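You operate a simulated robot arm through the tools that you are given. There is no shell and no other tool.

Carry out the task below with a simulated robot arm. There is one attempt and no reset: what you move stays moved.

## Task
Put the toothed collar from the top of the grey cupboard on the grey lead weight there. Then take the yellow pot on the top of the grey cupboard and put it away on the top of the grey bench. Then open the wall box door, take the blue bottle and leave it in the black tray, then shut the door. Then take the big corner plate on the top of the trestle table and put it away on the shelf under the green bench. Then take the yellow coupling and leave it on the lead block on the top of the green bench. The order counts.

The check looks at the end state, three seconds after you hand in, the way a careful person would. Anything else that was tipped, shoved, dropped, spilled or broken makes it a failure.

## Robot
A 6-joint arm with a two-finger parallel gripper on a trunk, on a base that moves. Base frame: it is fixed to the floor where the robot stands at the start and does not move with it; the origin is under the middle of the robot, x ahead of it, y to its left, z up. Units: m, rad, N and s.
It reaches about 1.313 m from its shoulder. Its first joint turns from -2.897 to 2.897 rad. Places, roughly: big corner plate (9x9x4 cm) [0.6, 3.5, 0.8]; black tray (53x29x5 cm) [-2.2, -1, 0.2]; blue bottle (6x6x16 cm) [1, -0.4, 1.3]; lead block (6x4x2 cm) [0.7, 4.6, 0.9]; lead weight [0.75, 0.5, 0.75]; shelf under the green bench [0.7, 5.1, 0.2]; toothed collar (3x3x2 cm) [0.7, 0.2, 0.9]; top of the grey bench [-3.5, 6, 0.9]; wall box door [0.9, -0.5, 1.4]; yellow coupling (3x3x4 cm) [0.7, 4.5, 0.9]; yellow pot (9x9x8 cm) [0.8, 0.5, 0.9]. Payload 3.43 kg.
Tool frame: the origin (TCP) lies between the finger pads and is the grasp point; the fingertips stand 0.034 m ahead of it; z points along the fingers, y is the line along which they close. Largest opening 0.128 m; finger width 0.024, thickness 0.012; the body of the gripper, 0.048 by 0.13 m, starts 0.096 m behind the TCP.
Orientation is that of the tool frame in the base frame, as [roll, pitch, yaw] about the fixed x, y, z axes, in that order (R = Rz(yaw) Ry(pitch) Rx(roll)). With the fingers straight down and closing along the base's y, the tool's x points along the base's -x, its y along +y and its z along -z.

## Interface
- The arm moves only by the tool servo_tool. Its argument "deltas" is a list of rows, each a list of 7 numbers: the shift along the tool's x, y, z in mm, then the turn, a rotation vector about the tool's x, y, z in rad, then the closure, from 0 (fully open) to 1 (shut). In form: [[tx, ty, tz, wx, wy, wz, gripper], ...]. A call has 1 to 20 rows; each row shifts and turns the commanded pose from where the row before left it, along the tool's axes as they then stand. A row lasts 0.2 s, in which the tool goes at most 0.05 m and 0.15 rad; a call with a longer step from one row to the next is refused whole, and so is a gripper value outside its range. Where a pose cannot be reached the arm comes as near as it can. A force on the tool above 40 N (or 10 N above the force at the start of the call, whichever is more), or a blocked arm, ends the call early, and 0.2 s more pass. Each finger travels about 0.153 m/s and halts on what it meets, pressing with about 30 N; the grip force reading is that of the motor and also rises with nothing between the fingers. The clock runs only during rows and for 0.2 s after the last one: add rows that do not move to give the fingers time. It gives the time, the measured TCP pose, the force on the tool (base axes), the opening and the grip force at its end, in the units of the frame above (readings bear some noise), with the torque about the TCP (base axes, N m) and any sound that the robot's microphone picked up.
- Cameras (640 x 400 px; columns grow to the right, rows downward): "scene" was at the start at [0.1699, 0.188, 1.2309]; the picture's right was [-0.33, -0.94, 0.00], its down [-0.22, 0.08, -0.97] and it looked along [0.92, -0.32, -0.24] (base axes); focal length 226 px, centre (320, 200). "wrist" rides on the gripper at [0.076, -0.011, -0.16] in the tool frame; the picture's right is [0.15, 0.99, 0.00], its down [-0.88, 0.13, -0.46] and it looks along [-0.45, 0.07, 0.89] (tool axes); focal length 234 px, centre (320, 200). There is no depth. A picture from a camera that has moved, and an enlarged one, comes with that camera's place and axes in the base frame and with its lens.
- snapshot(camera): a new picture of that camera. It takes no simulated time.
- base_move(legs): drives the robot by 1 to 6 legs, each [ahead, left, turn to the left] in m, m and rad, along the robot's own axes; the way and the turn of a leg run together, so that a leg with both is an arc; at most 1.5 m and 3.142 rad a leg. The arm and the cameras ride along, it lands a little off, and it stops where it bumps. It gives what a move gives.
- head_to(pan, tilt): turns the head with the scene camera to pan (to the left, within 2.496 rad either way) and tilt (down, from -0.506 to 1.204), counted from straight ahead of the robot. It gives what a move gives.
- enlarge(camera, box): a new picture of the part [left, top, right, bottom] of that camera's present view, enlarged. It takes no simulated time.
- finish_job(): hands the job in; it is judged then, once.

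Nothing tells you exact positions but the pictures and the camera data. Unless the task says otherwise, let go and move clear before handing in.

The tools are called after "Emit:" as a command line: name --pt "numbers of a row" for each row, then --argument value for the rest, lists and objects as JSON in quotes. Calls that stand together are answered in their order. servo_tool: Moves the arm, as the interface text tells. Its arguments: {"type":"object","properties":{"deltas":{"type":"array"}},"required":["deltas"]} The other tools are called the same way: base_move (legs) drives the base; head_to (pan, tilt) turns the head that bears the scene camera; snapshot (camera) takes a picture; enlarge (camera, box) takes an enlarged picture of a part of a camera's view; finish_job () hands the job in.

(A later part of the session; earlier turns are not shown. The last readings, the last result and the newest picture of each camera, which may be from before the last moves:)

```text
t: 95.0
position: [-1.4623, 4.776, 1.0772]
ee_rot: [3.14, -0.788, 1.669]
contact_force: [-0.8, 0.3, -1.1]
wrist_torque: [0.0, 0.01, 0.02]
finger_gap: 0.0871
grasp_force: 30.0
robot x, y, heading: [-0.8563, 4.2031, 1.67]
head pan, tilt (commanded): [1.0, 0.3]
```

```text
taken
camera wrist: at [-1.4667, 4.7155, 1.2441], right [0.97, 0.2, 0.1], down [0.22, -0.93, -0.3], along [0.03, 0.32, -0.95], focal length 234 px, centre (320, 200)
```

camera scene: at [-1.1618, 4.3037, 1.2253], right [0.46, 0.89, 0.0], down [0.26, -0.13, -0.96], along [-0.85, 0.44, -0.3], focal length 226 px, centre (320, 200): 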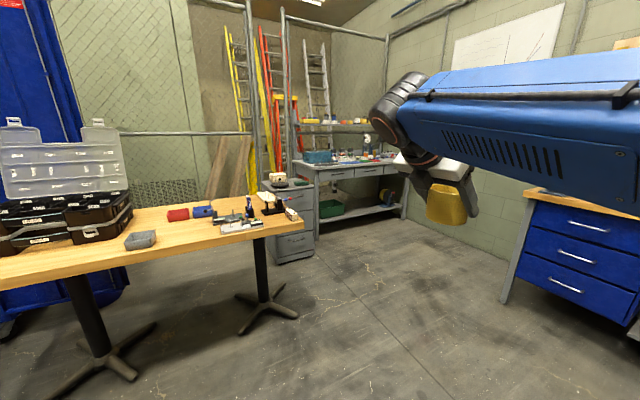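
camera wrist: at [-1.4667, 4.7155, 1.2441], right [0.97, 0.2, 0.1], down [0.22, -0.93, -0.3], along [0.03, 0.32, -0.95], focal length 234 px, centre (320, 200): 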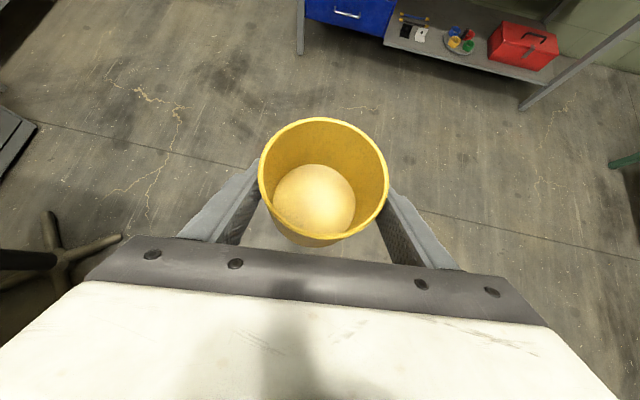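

Emit:
enlarge --camera "scene" --box '[240, 100, 440, 260]'

Emit:
enlarge --camera "scene" --box '[300, 130, 410, 190]'

```text
2.50 times, centred on (340, 180) of scene
camera zoom: at [-1.1618, 4.3037, 1.2253], right [0.46, 0.89, 0.0], down [0.26, -0.13, -0.96], along [-0.85, 0.44, -0.3], focal length 564 px, centre (270, 250)
```

zoom: 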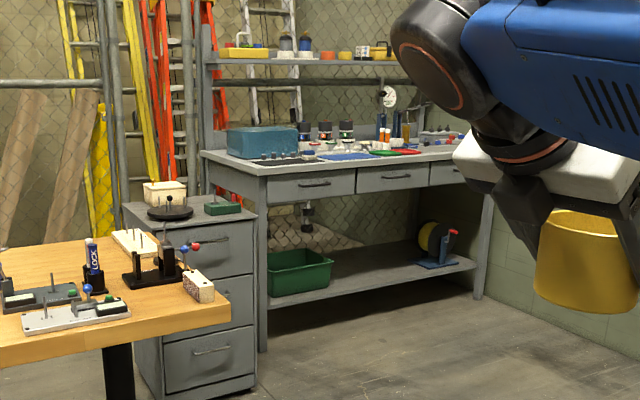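

```text
5.82 times, centred on (355, 160) of scene
camera zoom: at [-1.1618, 4.3037, 1.2253], right [0.46, 0.89, 0.0], down [0.26, -0.13, -0.96], along [-0.85, 0.44, -0.3], focal length 1314 px, centre (116, 433)
```

zoom: 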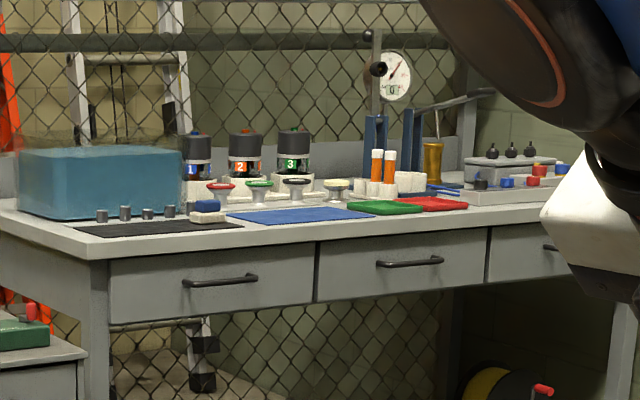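

The grey bench top is fairly cluttered, so I'll need a closer look for a free spot. First I'll bring the arm more to the middle of the robot and see how big the base is.

Emit:
servo_tool --pt "14 20 -10 0 0 0 0.7" --pt "14 35 -10 0 0 0 0.7" --pt "14 40 -10 0 0 0 0.7" --pt "14 40 -10 0 0 0 0.7" --pt "0 40 0 0 0 0 0.7" --pt "0 40 0 0 0 0 0.7" --pt "0 40 0 0 0 0 0.7" --pt "0 40 0 0 0 0 0.7" --pt "0 30 0 0 0 0 0.7" --pt "0 20 0 0 0 0 0.7" --pt "0 0 0 0 0 0 0.7"

Emit:
head_to --pan 0.8 --tilt 1.1

Emit:
snapshot --camera "scene"

Emit:
head_to --pan -0.6 --tilt 0.9

Emit:
snapshot --camera "scene"

```text
t: 97.5
position: [-1.1198, 4.8206, 1.1442]
ee_rot: [-3.14, -0.787, 1.669]
contact_force: [-0.8, 0.3, -1.4]
wrist_torque: [0.0, 0.01, 0.03]
finger_gap: 0.087
grasp_force: 30.1
robot x, y, heading: [-0.8513, 4.204, 1.666]
head pan, tilt (commanded): [1.0, 0.3]
```

```text
t: 98.6
position: [-1.1198, 4.8216, 1.1452]
ee_rot: [-3.14, -0.789, 1.668]
contact_force: [-0.2, 0.4, -0.5]
wrist_torque: [-0.04, 0.03, -0.01]
finger_gap: 0.0872
grasp_force: 29.7
robot x, y, heading: [-0.8502, 4.2046, 1.669]
head pan, tilt (commanded): [0.799, 1.1]
```

```text
taken
camera scene: at [-1.128, 4.3005, 1.1593], right [0.62, 0.78, 0.0], down [0.7, -0.56, -0.45], along [-0.36, 0.28, -0.89], focal length 226 px, centre (320, 200)
```

scene: 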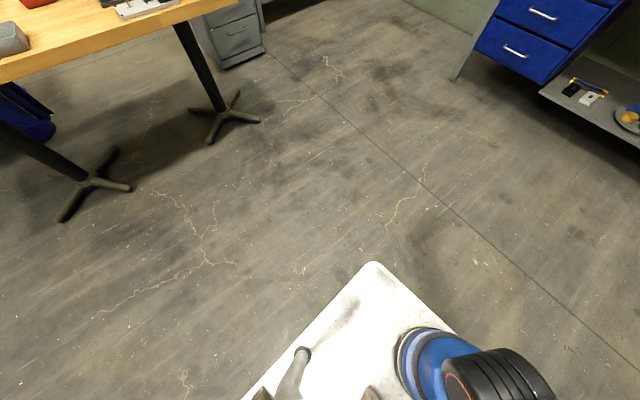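

```text
t: 100.1
position: [-1.1196, 4.8209, 1.1445]
ee_rot: [-3.14, -0.789, 1.669]
contact_force: [-0.2, 0.1, -0.1]
wrist_torque: [-0.02, 0.01, 0.02]
finger_gap: 0.0868
grasp_force: 29.9
robot x, y, heading: [-0.8552, 4.2055, 1.669]
head pan, tilt (commanded): [-0.6, 0.901]
```

```text
taken
camera scene: at [-1.0423, 4.3274, 1.1731], right [0.88, -0.48, 0.0], down [-0.38, -0.69, -0.62], along [0.3, 0.54, -0.78], focal length 226 px, centre (320, 200)
```

scene: 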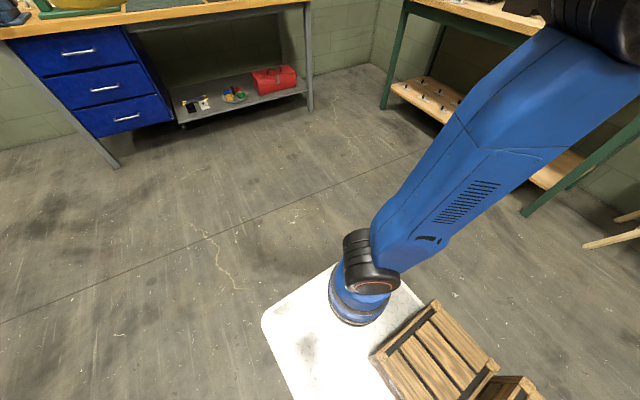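

The base deck is about 0.8 × 0.5 m. I'll turn to face the grey bench, sidestep into the corridor between the benches and move up to it.

Emit:
base_move --legs '[[0, 0, 1.4726], [0, -1.35, 0], [1.3, 0, 0]]'

Emit:
head_to --pan 0.1 --tilt 0.4

Emit:
snapshot --camera "scene"

Emit:
snapshot --camera "wrist"

```text
t: 116.6
position: [-2.78, 5.3793, 1.1465]
ee_rot: [-3.139, -0.79, 3.126]
contact_force: [0.3, 0.5, -0.2]
wrist_torque: [0.01, 0.01, -0.01]
finger_gap: 0.0869
grasp_force: 30.1
robot x, y, heading: [-2.1362, 5.5714, 3.128]
head pan, tilt (commanded): [-0.6, 0.901]
```

```text
t: 117.7
position: [-2.7794, 5.3799, 1.1454]
ee_rot: [-3.141, -0.789, 3.125]
contact_force: [-0.3, -0.3, -1.4]
wrist_torque: [0.01, 0.0, 0.01]
finger_gap: 0.087
grasp_force: 29.6
robot x, y, heading: [-2.1366, 5.5749, 3.128]
head pan, tilt (commanded): [0.099, 0.4]
```

```text
taken
camera scene: at [-2.3102, 5.3467, 1.216], right [-0.08, 1.0, 0.0], down [0.39, 0.03, -0.92], along [-0.92, -0.08, -0.39], focal length 226 px, centre (320, 200)
```

scene: 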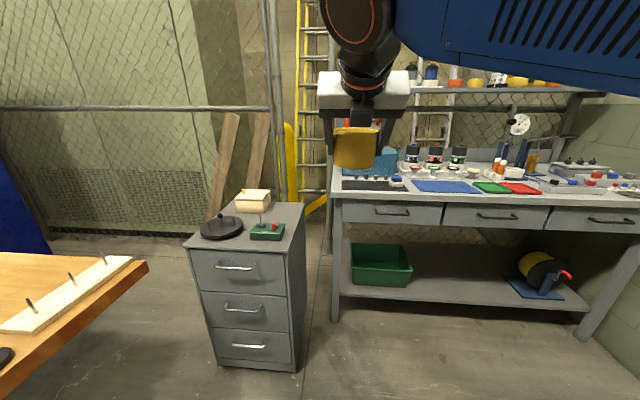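

```text
taken
camera wrist: at [-2.7191, 5.3684, 1.3119], right [-0.09, 0.99, 0.1], down [0.95, 0.12, -0.3], along [-0.31, 0.07, -0.95], focal length 234 px, centre (320, 200)
```

wrist: 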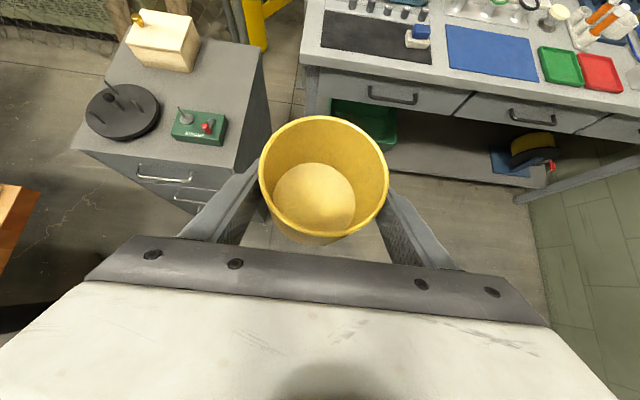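

Emit:
enlarge --camera "scene" --box '[320, 120, 640, 260]'

Emit:
enlarge --camera "scene" --box '[330, 130, 490, 230]'

Emit:
enlarge --camera "scene" --box '[480, 130, 640, 230]'

```text
2.00 times, centred on (480, 190) of scene
camera zoom: at [-2.3102, 5.3467, 1.216], right [-0.08, 1.0, 0.0], down [0.39, 0.03, -0.92], along [-0.92, -0.08, -0.39], focal length 452 px, centre (0, 220)
```

zoom: 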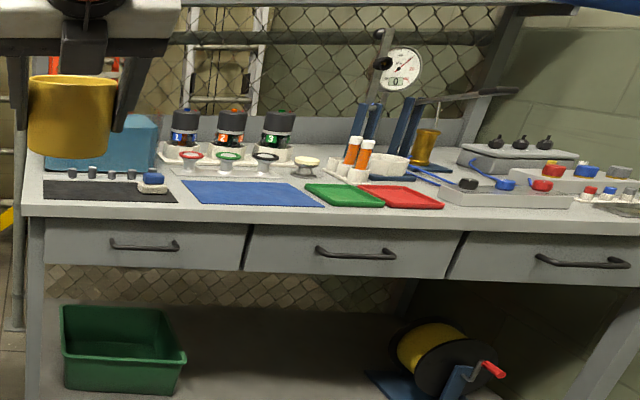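

```text
4.00 times, centred on (410, 180) of scene
camera zoom: at [-2.3102, 5.3467, 1.216], right [-0.08, 1.0, 0.0], down [0.39, 0.03, -0.92], along [-0.92, -0.08, -0.39], focal length 903 px, centre (-40, 280)
```

zoom: 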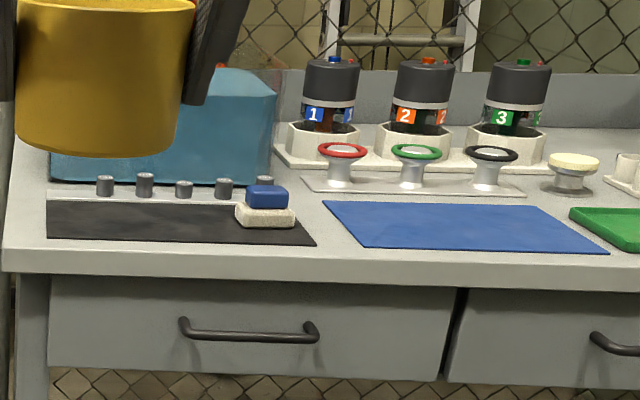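

```text
4.00 times, centred on (560, 180) of scene
camera zoom: at [-2.3102, 5.3467, 1.216], right [-0.08, 1.0, 0.0], down [0.39, 0.03, -0.92], along [-0.92, -0.08, -0.39], focal length 903 px, centre (-640, 280)
```

zoom: 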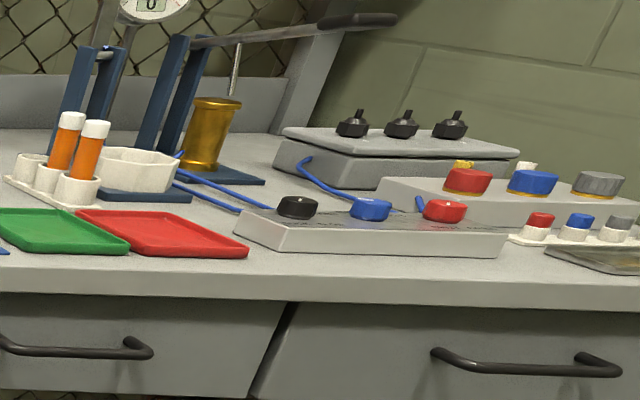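

The bench's only open area I can see is the blue mat in the middle front; I'll move closer and look from above to be sure.

Emit:
base_move --legs '[[0.4, -0.36, 0.013]]'

Emit:
servo_tool --pt "28 0 -28 0 0 0 0.7" --pt "28 0 -28 0 0 0 0.7" --pt "28 0 -28 0 0 0 0.7" --pt "0 0 0 0 0 0 0.7"

Emit:
snapshot --camera "wrist"

Emit:
snapshot --camera "scene"

```text
t: 120.7
position: [-3.1689, 5.7295, 1.1455]
ee_rot: [-3.14, -0.788, 3.138]
contact_force: [0.0, 0.1, -1.2]
wrist_torque: [0.02, -0.02, -0.02]
finger_gap: 0.0867
grasp_force: 30.1
robot x, y, heading: [-2.5318, 5.9282, 3.14]
head pan, tilt (commanded): [0.099, 0.4]
```

```text
t: 121.7
position: [-3.1687, 5.7311, 1.2637]
ee_rot: [3.141, -0.789, 3.138]
contact_force: [0.0, -0.4, -0.7]
wrist_torque: [0.02, 0.0, -0.01]
finger_gap: 0.0865
grasp_force: 29.9
robot x, y, heading: [-2.5275, 5.9332, 3.142]
head pan, tilt (commanded): [0.099, 0.4]
```

```text
taken
camera wrist: at [-3.1081, 5.7198, 1.4303], right [-0.1, 0.99, 0.1], down [0.94, 0.13, -0.3], along [-0.31, 0.07, -0.95], focal length 234 px, centre (320, 200)
```

wrist: 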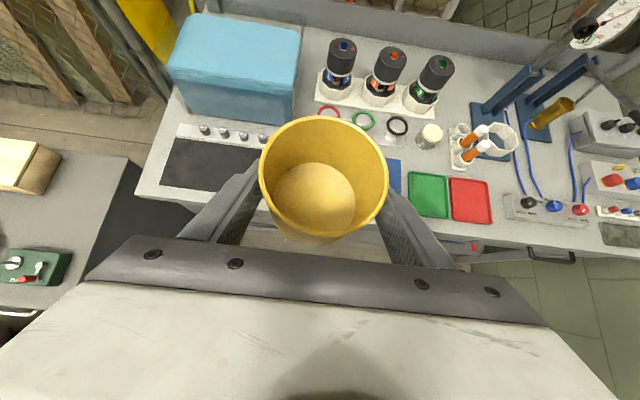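

```text
taken
camera scene: at [-2.7003, 5.7021, 1.2161], right [-0.1, 1.0, 0.0], down [0.39, 0.04, -0.92], along [-0.92, -0.09, -0.39], focal length 226 px, centre (320, 200)
```

scene: 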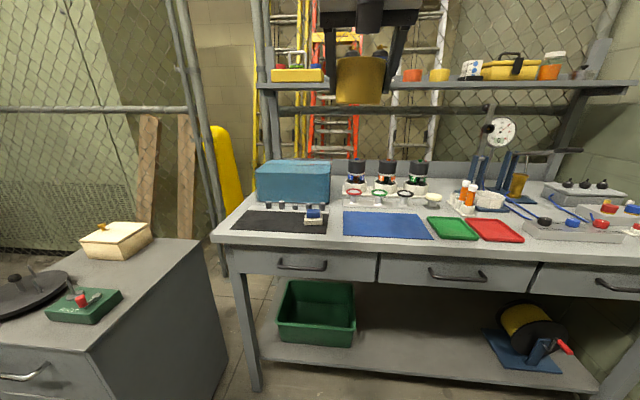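

Emit:
enlarge --camera "scene" --box '[330, 150, 540, 260]'

Emit:
enlarge --camera "wrist" --box '[380, 80, 600, 240]'

```text
3.05 times, centred on (435, 205) of scene
camera zoom: at [-2.7003, 5.7021, 1.2161], right [-0.1, 1.0, 0.0], down [0.39, 0.04, -0.92], along [-0.92, -0.09, -0.39], focal length 688 px, centre (-30, 185)
```

zoom: 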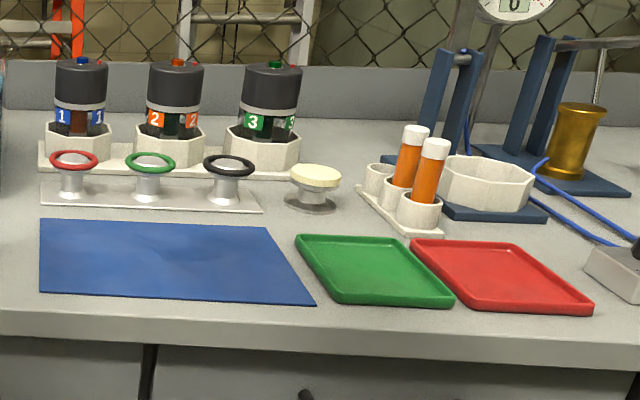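

```text
2.50 times, centred on (490, 160) of wrist
camera zoom: at [-3.1081, 5.7198, 1.4303], right [-0.1, 0.99, 0.1], down [0.94, 0.13, -0.3], along [-0.31, 0.07, -0.95], focal length 585 px, centre (-105, 300)
```

zoom: 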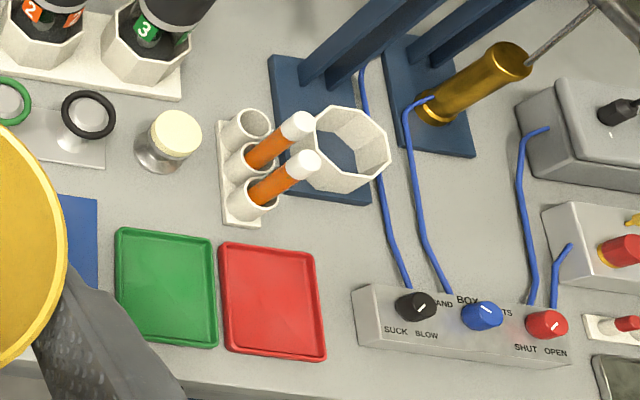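

The blue mat (about 27 × 17 cm, empty and flat) is the only suitable free spot. I'll move the pot over its centre, around [−3.385, 5.847].

Emit:
servo_tool --pt "0 29 0 0 0 0 0.7" --pt "0 29 0 0 0 0 0.7" --pt "0 29 0 0 0 0 0.7" --pt "0 29 0 0 0 0 0.7" --pt "5.6 0 38 0 0 0 0.7" --pt "5.6 0 38 0 0 0 0.7" --pt "5.6 0 38 0 0 0 0.7" --pt "5.6 0 38 0 0 0 0.7" --pt "5.6 0 38 0 0 0 0.7" --pt "5.6 0 38 0 0 0 0.7" --pt "5.6 0 38 0 0 0 0.7" --pt "0 0 0 0 0 0 0.7"

Emit:
snapshot --camera "wrist"

Emit:
snapshot --camera "scene"

```text
t: 124.3
position: [-3.3859, 5.8451, 1.1051]
ee_rot: [-3.138, -0.789, 3.138]
contact_force: [0.0, -0.4, -0.8]
wrist_torque: [0.02, -0.03, 0.01]
finger_gap: 0.0866
grasp_force: 30.1
robot x, y, heading: [-2.5298, 5.9335, 3.139]
head pan, tilt (commanded): [0.099, 0.4]
```

```text
taken
camera wrist: at [-3.3252, 5.8343, 1.2708], right [-0.1, 0.99, 0.1], down [0.94, 0.13, -0.3], along [-0.31, 0.07, -0.95], focal length 234 px, centre (320, 200)
```

wrist: 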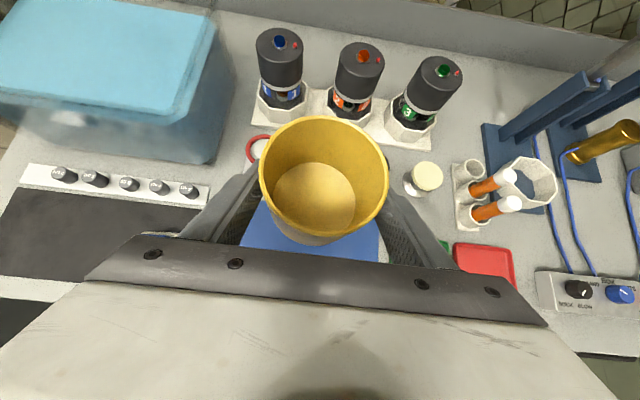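

```text
taken
camera scene: at [-2.7002, 5.7021, 1.2161], right [-0.1, 1.0, 0.0], down [0.39, 0.04, -0.92], along [-0.92, -0.09, -0.39], focal length 226 px, centre (320, 200)
```

scene: 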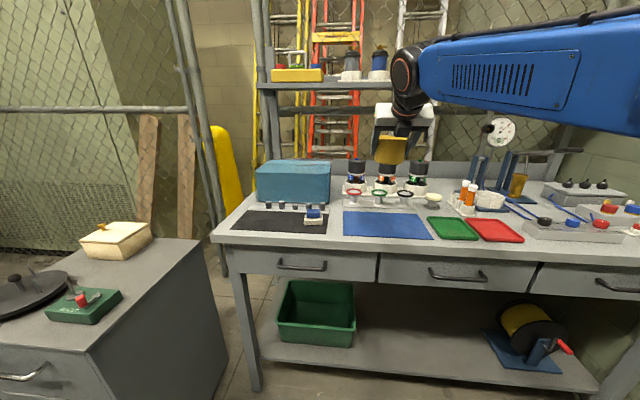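

Centred over the mat. Lowering to about 5 cm above it.

Emit:
servo_tool --pt "-26.6 0 26.4 0 0 0 0.7" --pt "-26.6 0 26.4 0 0 0 0.7" --pt "-26.6 0 26.4 0 0 0 0.7" --pt "-26.6 0 26.4 0 0 0 0.7" --pt "0 0 0 0 0 0 0.7"

Emit:
snapshot --camera "wrist"

Emit:
enlarge --camera "scene" --box '[310, 130, 470, 250]'

```text
t: 125.5
position: [-3.3856, 5.8475, 0.9544]
ee_rot: [-3.14, -0.787, 3.137]
contact_force: [1.0, 0.2, -0.8]
wrist_torque: [-0.01, -0.02, -0.02]
finger_gap: 0.0865
grasp_force: 30.3
robot x, y, heading: [-2.5293, 5.9312, 3.142]
head pan, tilt (commanded): [0.099, 0.4]
```

```text
taken
camera wrist: at [-3.3256, 5.8349, 1.121], right [-0.1, 0.99, 0.1], down [0.94, 0.13, -0.3], along [-0.31, 0.07, -0.95], focal length 234 px, centre (320, 200)
```

wrist: 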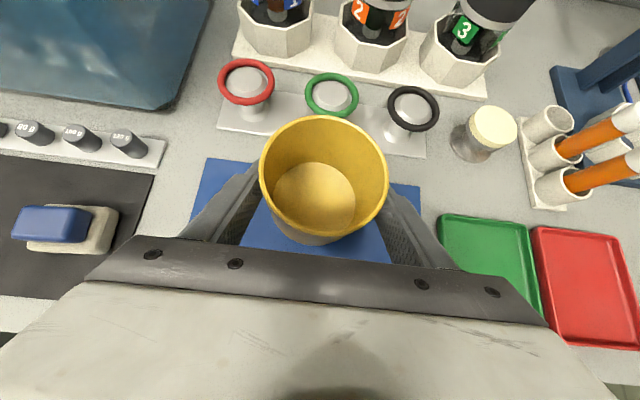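

```text
3.33 times, centred on (390, 190) of scene
camera zoom: at [-2.7003, 5.7021, 1.2161], right [-0.1, 1.0, 0.0], down [0.39, 0.04, -0.92], along [-0.92, -0.09, -0.39], focal length 753 px, centre (87, 233)
```

zoom: 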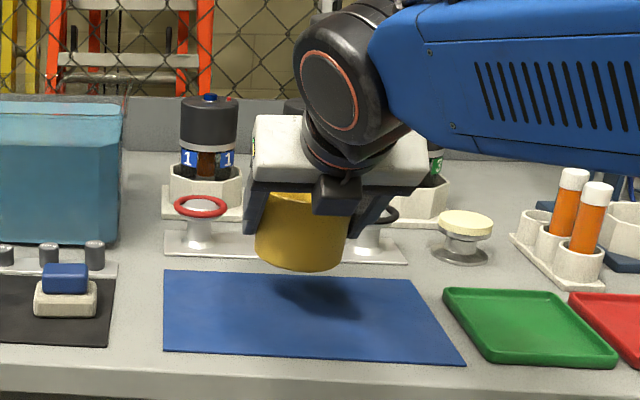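

The pot hangs level above the mat with room on all sides. Lowering slowly until it touches.

Emit:
servo_tool --pt "-10.6 0 10.6 0 0 0 0.7" --pt "-10.6 0 10.6 0 0 0 0.7" --pt "0 0 0 0 0 0 0.7"

Emit:
enlarge --camera "scene" --box '[350, 170, 450, 240]'

Emit:
servo_tool --pt "-2.8 0 2.8 0 0 0 0.7" --pt "0 0 0 0 0 0 0.7"

Emit:
servo_tool --pt "-2.8 0 2.8 0 0 0 0.7" --pt "0 0 0 0 0 0 0.7"

```text
t: 126.3
position: [-3.3852, 5.8473, 0.9246]
ee_rot: [-3.14, -0.789, 3.139]
contact_force: [0.5, 0.3, -0.7]
wrist_torque: [-0.02, -0.01, 0.0]
finger_gap: 0.0864
grasp_force: 30.5
robot x, y, heading: [-2.5326, 5.9317, 3.138]
head pan, tilt (commanded): [0.099, 0.4]
```

```text
5.71 times, centred on (400, 205) of scene
camera zoom: at [-2.7003, 5.7021, 1.2161], right [-0.1, 1.0, 0.0], down [0.39, 0.04, -0.92], along [-0.92, -0.09, -0.39], focal length 1290 px, centre (-137, 171)
```

zoom: 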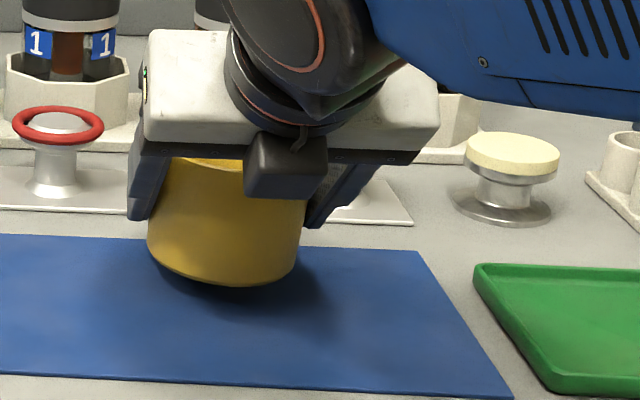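

```text
t: 126.9
position: [-3.3868, 5.8451, 0.922]
ee_rot: [-3.141, -0.79, 3.139]
contact_force: [0.1, 0.0, -0.5]
wrist_torque: [0.0, -0.01, 0.03]
finger_gap: 0.0865
grasp_force: 30.3
robot x, y, heading: [-2.5292, 5.9334, 3.138]
head pan, tilt (commanded): [0.099, 0.4]
```

```text
t: 127.5
position: [-3.386, 5.8461, 0.9184]
ee_rot: [-3.14, -0.79, 3.137]
contact_force: [-0.2, 1.0, 0.2]
wrist_torque: [0.0, -0.02, -0.02]
finger_gap: 0.0865
grasp_force: 29.8
robot x, y, heading: [-2.5301, 5.9305, 3.138]
head pan, tilt (commanded): [0.099, 0.4]
```

Emit:
servo_tool --pt "-2.8 0 2.8 0 0 0 0.7" --pt "0 0 0 0 0 0 0.7"

Emit:
servo_tool --pt "-2.1 0 2.1 0 0 0 0.7" --pt "0 0 0 0 0 0 0.7"

Emit:
servo_tool --pt "-2.1 0 2.1 0 0 0 0.7" --pt "0 0 0 0 0 0 0.7"

Emit:
enlarge --camera "scene" --box '[350, 170, 450, 240]'

```text
t: 128.1
position: [-3.3866, 5.8476, 0.9134]
ee_rot: [-3.141, -0.789, 3.138]
contact_force: [0.0, 0.4, -0.5]
wrist_torque: [-0.01, -0.01, 0.03]
finger_gap: 0.0869
grasp_force: 29.8
robot x, y, heading: [-2.5336, 5.9308, 3.141]
head pan, tilt (commanded): [0.099, 0.4]
```

```text
t: 128.7
position: [-3.3869, 5.8462, 0.91]
ee_rot: [-3.14, -0.789, 3.139]
contact_force: [0.3, -0.7, -0.4]
wrist_torque: [-0.01, 0.01, -0.02]
finger_gap: 0.0864
grasp_force: 30.0
robot x, y, heading: [-2.5262, 5.9311, 3.135]
head pan, tilt (commanded): [0.099, 0.4]
```

```text
t: 129.3
position: [-3.3857, 5.8455, 0.9088]
ee_rot: [-3.141, -0.794, 3.137]
contact_force: [2.2, -4.1, 16.2]
wrist_torque: [0.47, -0.04, -0.12]
finger_gap: 0.0866
grasp_force: 30.1
robot x, y, heading: [-2.5295, 5.932, 3.136]
head pan, tilt (commanded): [0.099, 0.4]
```

```text
5.71 times, centred on (400, 205) of scene
camera zoom: at [-2.6996, 5.702, 1.2162], right [-0.1, 1.0, 0.0], down [0.39, 0.04, -0.92], along [-0.92, -0.09, -0.39], focal length 1290 px, centre (-137, 171)
```

zoom: 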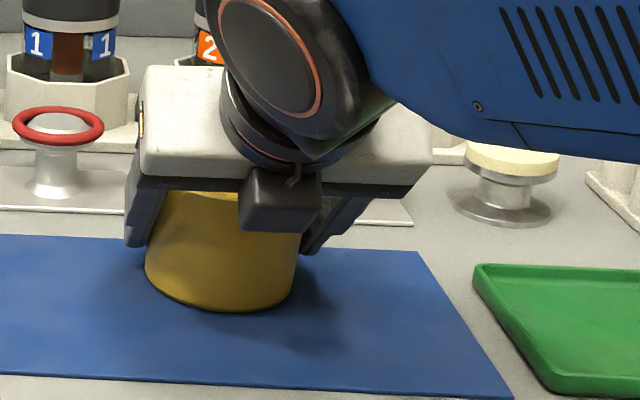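

The pot touches the mat (16 N). I'll open slowly so that it settles.

Emit:
servo_tool --pt "0 0 0 0 0 0 0.33" --pt "0 0 0 0 0 0 0.31" --pt "0 0 0 0 0 0 0.29" --pt "0 0 0 0 0 0 0.26" --pt "0 0 0 0 0 0 0.2" --pt "0 0 0 0 0 0 0.15" --pt "0 0 0 0 0 0 0.1"

Emit:
snapshot --camera "wrist"

Emit:
enlarge --camera "scene" --box '[350, 170, 450, 240]'

```text
t: 130.9
position: [-3.3863, 5.8467, 0.9062]
ee_rot: [-3.14, -0.788, 3.139]
contact_force: [-0.2, -0.4, -0.7]
wrist_torque: [0.0, -0.03, -0.01]
finger_gap: 0.115
grasp_force: 0.0
robot x, y, heading: [-2.5284, 5.9344, 3.139]
head pan, tilt (commanded): [0.099, 0.4]
```

```text
taken
camera wrist: at [-3.3251, 5.8354, 1.0732], right [-0.1, 0.99, 0.1], down [0.94, 0.13, -0.3], along [-0.31, 0.07, -0.95], focal length 234 px, centre (320, 200)
```

wrist: 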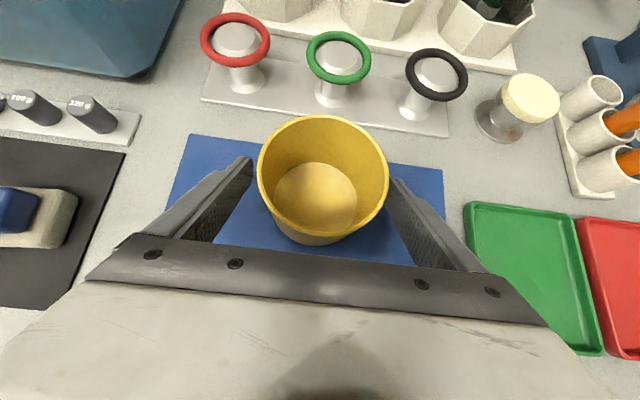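

```text
5.71 times, centred on (400, 205) of scene
camera zoom: at [-2.7003, 5.7021, 1.2161], right [-0.1, 1.0, 0.0], down [0.39, 0.04, -0.92], along [-0.92, -0.09, -0.39], focal length 1290 px, centre (-137, 171)
```

zoom: 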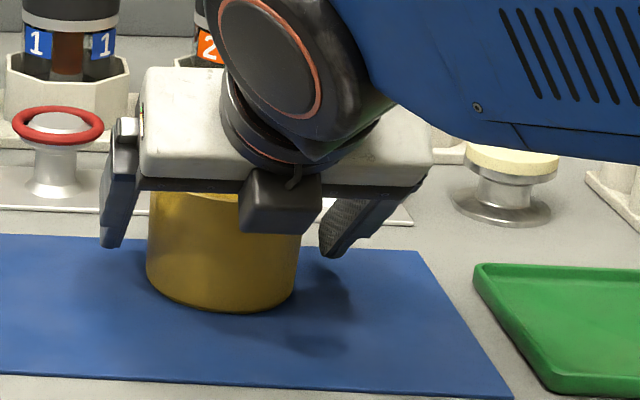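

The pot stands upright on the mat. Backing out along the fingers and rising.

Emit:
servo_tool --pt "0 0 -15 0 0 0 0.08" --pt "0 0 -30 0 0 0 0.08" --pt "0 0 -40 0 0 0 0.08" --pt "0 0 -40 0 0 0 0.08" --pt "0 0 -40 0 0 0 0.08" --pt "0 0 -40 0 0 0 0.08" --pt "0 0 -40 0 0 0 0.3" --pt "0 0 -40 0 0 0 0.5" --pt "0 0 0 0 0 0 0.5"

Emit:
snapshot --camera "scene"

Emit:
snapshot --camera "wrist"

```text
t: 132.9
position: [-3.1839, 5.8467, 1.1072]
ee_rot: [-3.139, -0.791, 3.137]
contact_force: [-0.4, -0.3, 0.6]
wrist_torque: [0.01, 0.01, 0.01]
finger_gap: 0.064
grasp_force: 0.0
robot x, y, heading: [-2.5309, 5.932, 3.137]
head pan, tilt (commanded): [0.099, 0.4]
```

```text
taken
camera scene: at [-2.7003, 5.7021, 1.2161], right [-0.1, 1.0, 0.0], down [0.39, 0.04, -0.92], along [-0.92, -0.09, -0.39], focal length 226 px, centre (320, 200)
```

scene: 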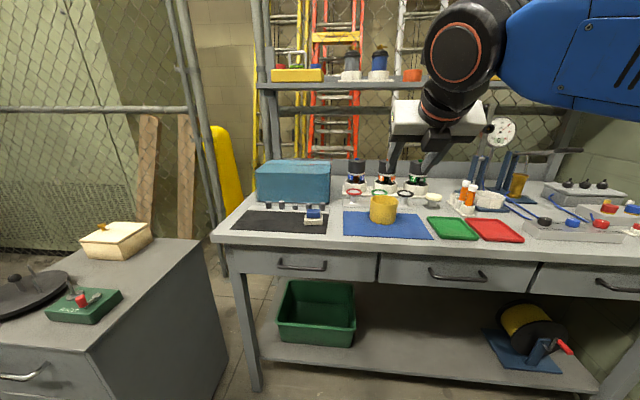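

```text
taken
camera wrist: at [-3.1231, 5.8357, 1.2739], right [-0.1, 0.99, 0.1], down [0.94, 0.13, -0.3], along [-0.31, 0.07, -0.95], focal length 234 px, centre (320, 200)
```

wrist: 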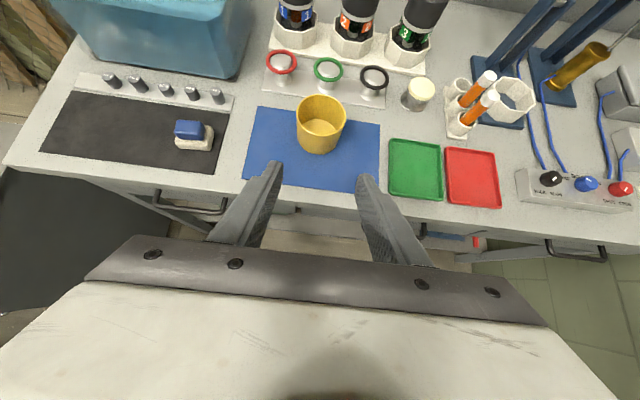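

The pot is away on the grey bench. Next is the wall box back near the start; I'll sidestep, reverse out, turn and drive back down the room.

Emit:
base_move --legs '[[0, 0.38, 0], [-1.4, 0, 0], [0, 0, 1.5708], [1.5, 0, 0], [1.5, 0, 0], [1.5, 0, 0]]'

Emit:
head_to --pan 0.7 --tilt 0.3

Emit:
snapshot --camera "scene"

Emit:
head_to --pan -0.8 --tilt 0.3

Emit:
snapshot --camera "scene"

```text
t: 167.0
position: [-1.0393, 0.3537, 1.1071]
ee_rot: [-3.139, -0.789, -1.557]
contact_force: [-0.5, 0.0, -0.4]
wrist_torque: [0.01, 0.0, -0.06]
finger_gap: 0.064
grasp_force: 0.2
robot x, y, heading: [-1.1376, 1.0064, -1.553]
head pan, tilt (commanded): [0.099, 0.4]
```

```text
t: 168.0
position: [-1.0404, 0.3528, 1.1068]
ee_rot: [-3.14, -0.79, -1.557]
contact_force: [1.0, 0.2, 0.3]
wrist_torque: [0.0, 0.01, 0.03]
finger_gap: 0.0639
grasp_force: 0.0
robot x, y, heading: [-1.1359, 1.0044, -1.56]
head pan, tilt (commanded): [0.7, 0.3]
```

```text
taken
camera scene: at [-0.8529, 0.8586, 1.2253], right [-0.76, -0.65, 0.0], down [-0.19, 0.22, -0.96], along [0.63, -0.72, -0.3], focal length 226 px, centre (320, 200)
```

scene: 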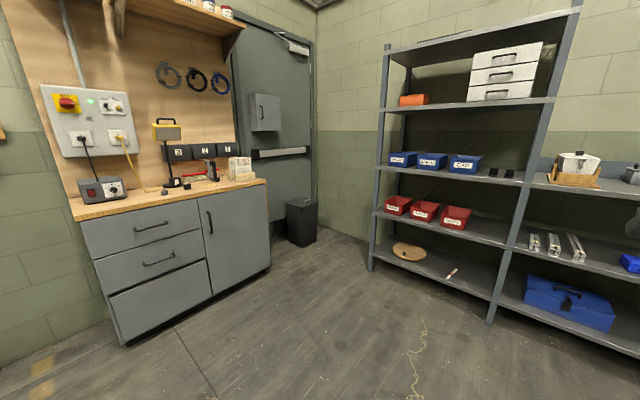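

```text
t: 169.6
position: [-1.04, 0.3545, 1.1079]
ee_rot: [-3.14, -0.789, -1.557]
contact_force: [0.1, 0.3, 0.7]
wrist_torque: [0.02, -0.02, 0.01]
finger_gap: 0.0639
grasp_force: 0.0
robot x, y, heading: [-1.1398, 1.0066, -1.554]
head pan, tilt (commanded): [-0.799, 0.3]
```

```text
taken
camera scene: at [-0.9799, 0.8631, 1.2253], right [-0.71, 0.71, 0.0], down [0.21, 0.21, -0.96], along [-0.67, -0.68, -0.3], focal length 226 px, centre (320, 200)
```

scene: 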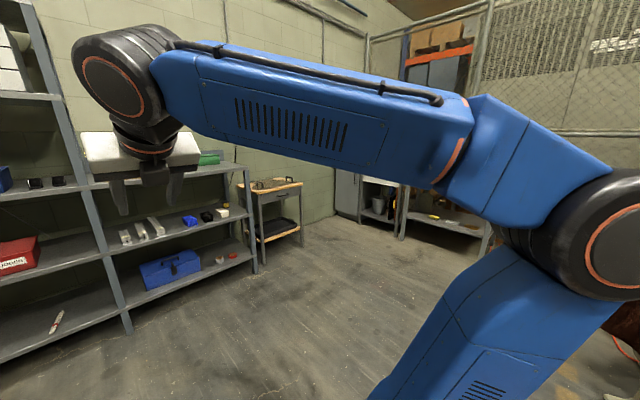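

Emit:
enlarge --camera "scene" --box '[190, 140, 350, 280]'

Emit:
head_to --pan 0.75 --tilt 0.1

Emit:
enlarge --camera "scene" --box '[180, 90, 380, 250]'

```text
2.86 times, centred on (270, 210) of scene
camera zoom: at [-0.9799, 0.8631, 1.2253], right [-0.71, 0.71, 0.0], down [0.21, 0.21, -0.96], along [-0.67, -0.68, -0.3], focal length 645 px, centre (463, 171)
```

zoom: 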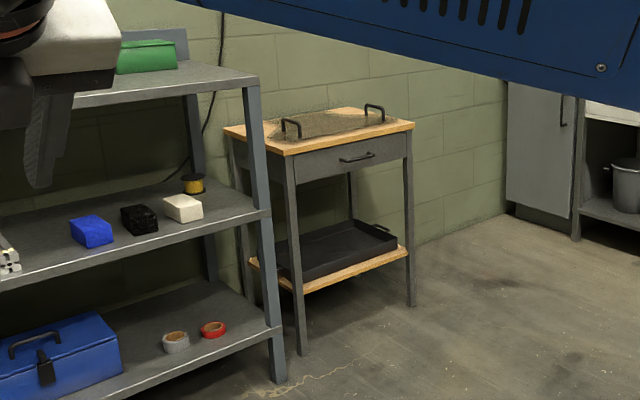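

```text
t: 171.2
position: [-1.0391, 0.354, 1.1064]
ee_rot: [-3.138, -0.79, -1.558]
contact_force: [-0.5, -0.6, 0.4]
wrist_torque: [0.01, -0.02, -0.02]
finger_gap: 0.0638
grasp_force: 0.0
robot x, y, heading: [-1.1412, 1.0048, -1.556]
head pan, tilt (commanded): [0.75, 0.099]
```

```text
2.50 times, centred on (280, 170) of scene
camera zoom: at [-0.8503, 0.8628, 1.244], right [-0.72, -0.69, 0.0], down [-0.07, 0.07, -0.99], along [0.69, -0.72, -0.1], focal length 564 px, centre (420, 275)
```

zoom: 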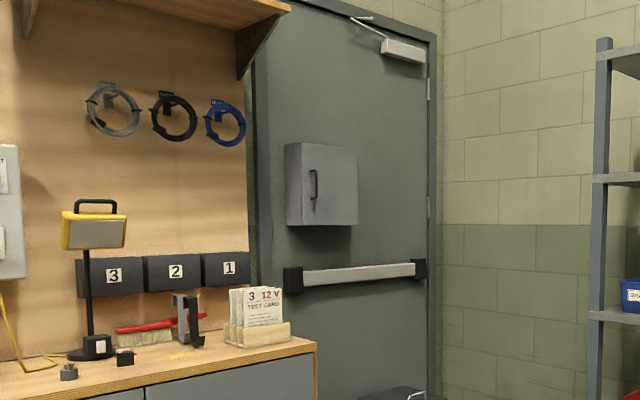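

The wall box hangs on the grey door to the right of the cupboard, handle on its left, hinge on its right; the black tray is on the lower shelf of the small side table. I'll turn toward the wall and drive to in front of the box.

Emit:
base_move --legs '[[0, 0, 1.556], [0, -1.35, 0], [1.05, 0, 0]]'

Emit:
head_to --pan -0.1 --tilt 0.0

Emit:
snapshot --camera "scene"

Emit:
snapshot --camera "wrist"

```text
t: 186.8
position: [0.5573, -0.2706, 1.1083]
ee_rot: [-3.139, -0.789, -0.005]
contact_force: [-0.6, 0.4, 0.5]
wrist_torque: [0.03, 0.04, 0.0]
finger_gap: 0.0639
grasp_force: 0.1
robot x, y, heading: [-0.097, -0.3561, -0.002]
head pan, tilt (commanded): [0.75, 0.099]
```

```text
t: 187.9
position: [0.5571, -0.2702, 1.1073]
ee_rot: [-3.14, -0.789, -0.003]
contact_force: [0.4, -1.1, 0.0]
wrist_torque: [0.0, 0.01, 0.0]
finger_gap: 0.0641
grasp_force: 0.1
robot x, y, heading: [-0.0935, -0.3589, -0.01]
head pan, tilt (commanded): [-0.099, 0.0]
```

```text
taken
camera scene: at [0.0741, -0.1454, 1.2531], right [-0.1, -0.99, 0.0], down [0.0, 0.0, -1.0], along [0.99, -0.1, 0.0], focal length 226 px, centre (320, 200)
```

scene: 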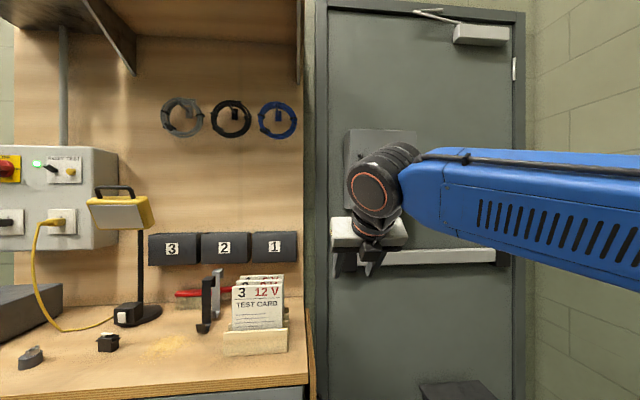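

```text
taken
camera wrist: at [0.4976, -0.2585, 1.2736], right [0.1, -0.99, 0.1], down [-0.94, -0.13, -0.3], along [0.31, -0.07, -0.95], focal length 234 px, centre (320, 200)
```

wrist: 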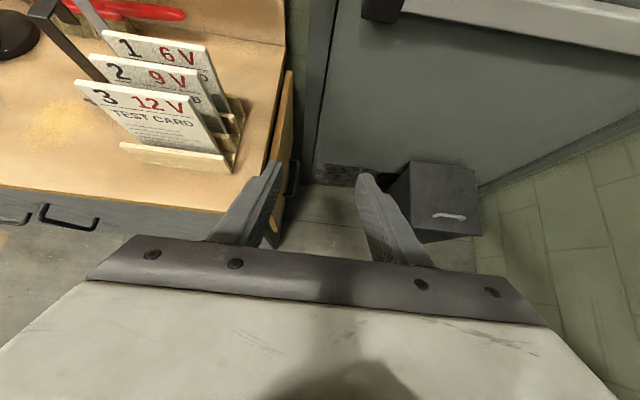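

I'll raise the arm to handle height and level the gripper so that it points at the box.

Emit:
servo_tool --pt "26.6 14.3 -26.5 0 0 0 0.5" --pt "26.6 14.3 -26.5 0 0 0 0.5" --pt "26.6 14.3 -26.5 0 0 0 0.5" --pt "26.6 14.3 -26.5 0 0 0 0.5" --pt "26.6 14.3 -26.5 0 0 0 0.5" --pt "26.6 14.3 -26.5 0 0 0 0.5" --pt "26.6 14.3 -26.5 0 0 0 0.5" --pt "0 0 0 0 0.1303 0 0.5" --pt "0 0 0 0 0.1303 0 0.5" --pt "0 0 0 0 0.1303 0 0.5" --pt "0 0 0 0 0.1303 0 0.5" --pt "0 0 0 0 0.1303 0 0.5" --pt "0 0 0 0 0.1303 0 0.5" --pt "0 0 0 0 0 0 0.5"

Emit:
snapshot --camera "wrist"

Emit:
snapshot --camera "scene"

```text
t: 190.9
position: [0.5563, -0.3705, 1.3697]
ee_rot: [-0.321, -1.569, -2.824]
contact_force: [-0.4, 0.5, -0.5]
wrist_torque: [0.01, -0.03, -0.01]
finger_gap: 0.0642
grasp_force: 0.0
robot x, y, heading: [-0.0996, -0.3555, -0.0]
head pan, tilt (commanded): [-0.099, 0.0]
```

```text
taken
camera wrist: at [0.3967, -0.3586, 1.4456], right [0.0, -0.99, 0.15], down [-0.45, -0.13, -0.88], along [0.89, -0.07, -0.45], focal length 234 px, centre (320, 200)
```

wrist: 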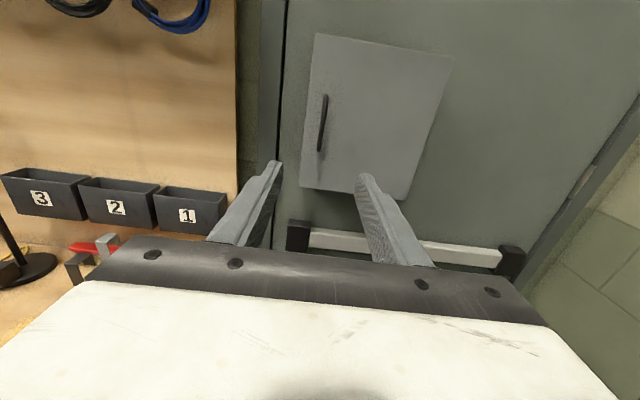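

```text
taken
camera scene: at [0.0741, -0.1454, 1.2531], right [-0.1, -0.99, 0.0], down [0.0, 0.0, -1.0], along [0.99, -0.1, 0.0], focal length 226 px, centre (320, 200)
```

scene: 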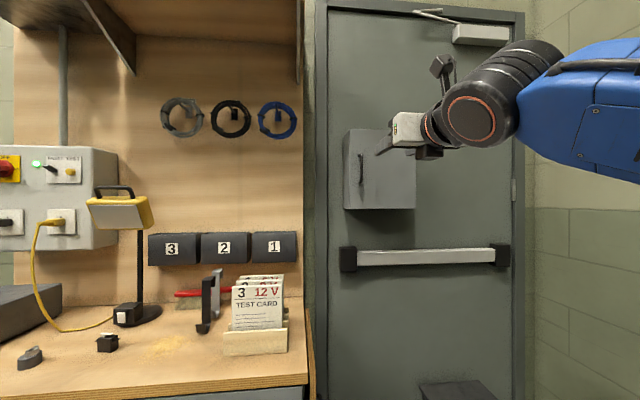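

Emit:
enlarge --camera "wrist" --box '[280, 20, 460, 210]'

Emit:
enlarge --camera "scene" --box '[330, 115, 430, 215]'

```text
2.11 times, centred on (370, 115) of wrist
camera zoom: at [0.3967, -0.3586, 1.4456], right [0.0, -0.99, 0.15], down [-0.45, -0.13, -0.88], along [0.89, -0.07, -0.45], focal length 493 px, centre (215, 379)
```

zoom: 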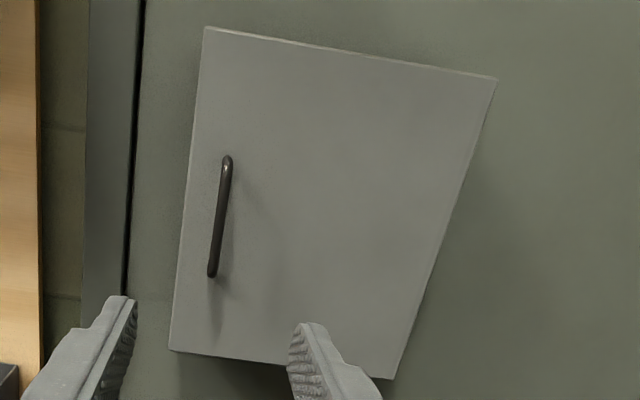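

```text
4.00 times, centred on (380, 165) of scene
camera zoom: at [0.0741, -0.1454, 1.2531], right [-0.1, -0.99, 0.0], down [0.0, 0.0, -1.0], along [0.99, -0.1, 0.0], focal length 903 px, centre (80, 340)
```

zoom: 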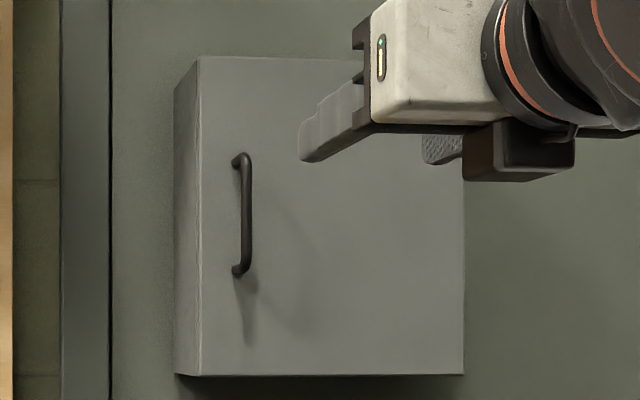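

The handle bar is at about [0.859, −0.374], z 1.32–1.41, and the door front is at x≈0.908. I'll approach to just short of the handle.

Emit:
servo_tool --pt "-1 0.5 40 0 0 0 0.5" --pt "-1 0.5 40 0 0 0 0.5" --pt "-1 0.5 40 0 0 0 0.5" --pt "-1 0.5 40 0 0 0 0.5" --pt "-1 0.5 40 0 0 0 0.5" --pt "0 0.5 30 0 0 0 0.5" --pt "0 0 0 0 0 0 0.5"

Emit:
snapshot --camera "wrist"

Emit:
enlarge --camera "scene" --box '[330, 95, 490, 215]'

```text
t: 192.5
position: [0.786, -0.3734, 1.3655]
ee_rot: [-0.993, -1.569, -2.151]
contact_force: [0.0, -0.7, 0.0]
wrist_torque: [0.0, 0.02, 0.02]
finger_gap: 0.064
grasp_force: 0.1
robot x, y, heading: [-0.0995, -0.3601, -0.004]
head pan, tilt (commanded): [-0.099, 0.0]
```

```text
taken
camera wrist: at [0.6276, -0.3623, 1.4413], right [0.0, -0.99, 0.15], down [-0.46, -0.13, -0.88], along [0.89, -0.07, -0.45], focal length 234 px, centre (320, 200)
```

wrist: 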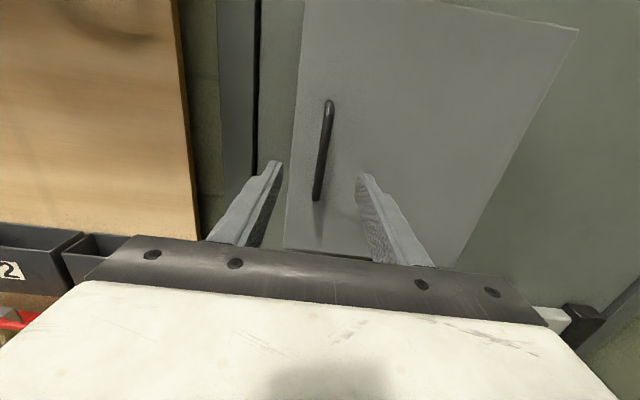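

```text
3.33 times, centred on (410, 155) of scene
camera zoom: at [0.0741, -0.1454, 1.2531], right [-0.1, -0.99, 0.0], down [0.0, 0.0, -1.0], along [0.99, -0.1, 0.0], focal length 753 px, centre (20, 350)
```

zoom: 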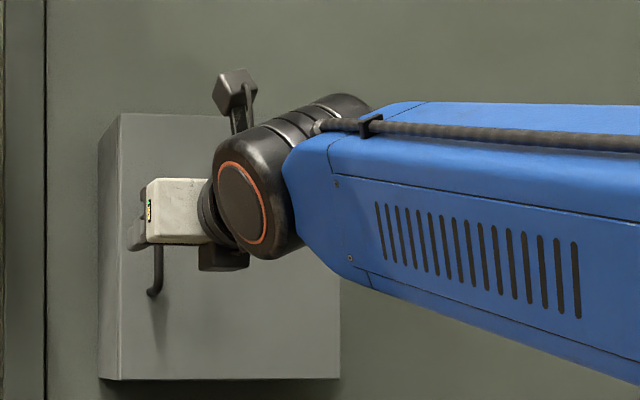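

The bar is centred between the fingers. Moving in so the bar lies between the pads, then closing.

Emit:
servo_tool --pt "0 0 35 0 0 0 0.5" --pt "0 0 25 0 0 0 0.5" --pt "0 0 9 0 0 0 0.5" --pt "0 0 0 0 0 0 0.5"

Emit:
snapshot --camera "wrist"

Emit:
enlarge --camera "wrist" --box '[240, 100, 420, 220]'

```text
t: 193.5
position: [0.8546, -0.375, 1.3655]
ee_rot: [-0.841, -1.568, -2.302]
contact_force: [0.6, -0.1, 0.0]
wrist_torque: [0.02, -0.01, 0.02]
finger_gap: 0.0641
grasp_force: 0.0
robot x, y, heading: [-0.1002, -0.3563, -0.003]
head pan, tilt (commanded): [-0.099, 0.0]
```

```text
taken
camera wrist: at [0.6956, -0.3621, 1.4406], right [0.0, -0.99, 0.15], down [-0.46, -0.13, -0.88], along [0.89, -0.07, -0.45], focal length 234 px, centre (320, 200)
```

wrist: 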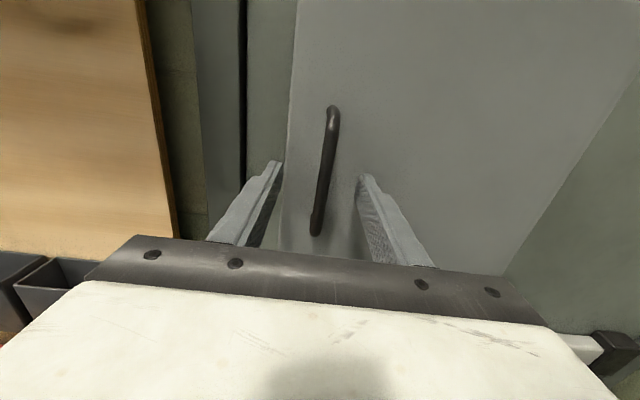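

```text
3.33 times, centred on (330, 160) of wrist
camera zoom: at [0.6956, -0.3621, 1.4406], right [0.0, -0.99, 0.15], down [-0.46, -0.13, -0.88], along [0.89, -0.07, -0.45], focal length 781 px, centre (287, 333)
```

zoom: 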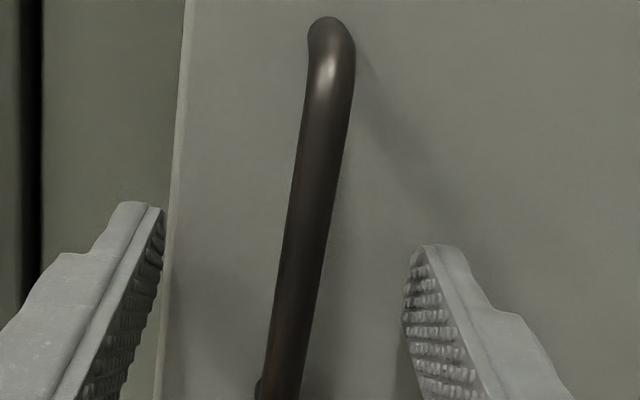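

The bar runs between the pads. Closing on it.

Emit:
servo_tool --pt "0 0 0 0 0 0 0.7" --pt "0 0 0 0 0 0 0.85" --pt "0 0 0 0 0 0 1" --pt "0 0 0 0 0 0 1" --pt "0 0 0 0 0 0 1"

Emit:
enlarge --camera "wrist" --box '[240, 100, 420, 220]'

```text
t: 194.7
position: [0.8549, -0.376, 1.3653]
ee_rot: [-1.176, -1.568, -1.972]
contact_force: [2.7, -18.8, 1.0]
wrist_torque: [-0.16, 0.18, -0.14]
finger_gap: 0.0099
grasp_force: 43.8
robot x, y, heading: [-0.0958, -0.354, -0.005]
head pan, tilt (commanded): [-0.099, 0.0]
```

```text
3.33 times, centred on (330, 160) of wrist
camera zoom: at [0.6957, -0.3638, 1.4406], right [0.0, -0.99, 0.14], down [-0.46, -0.13, -0.88], along [0.89, -0.07, -0.45], focal length 781 px, centre (287, 333)
```

zoom: 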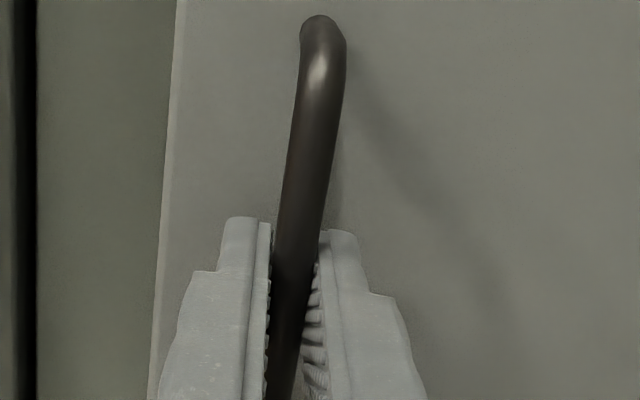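

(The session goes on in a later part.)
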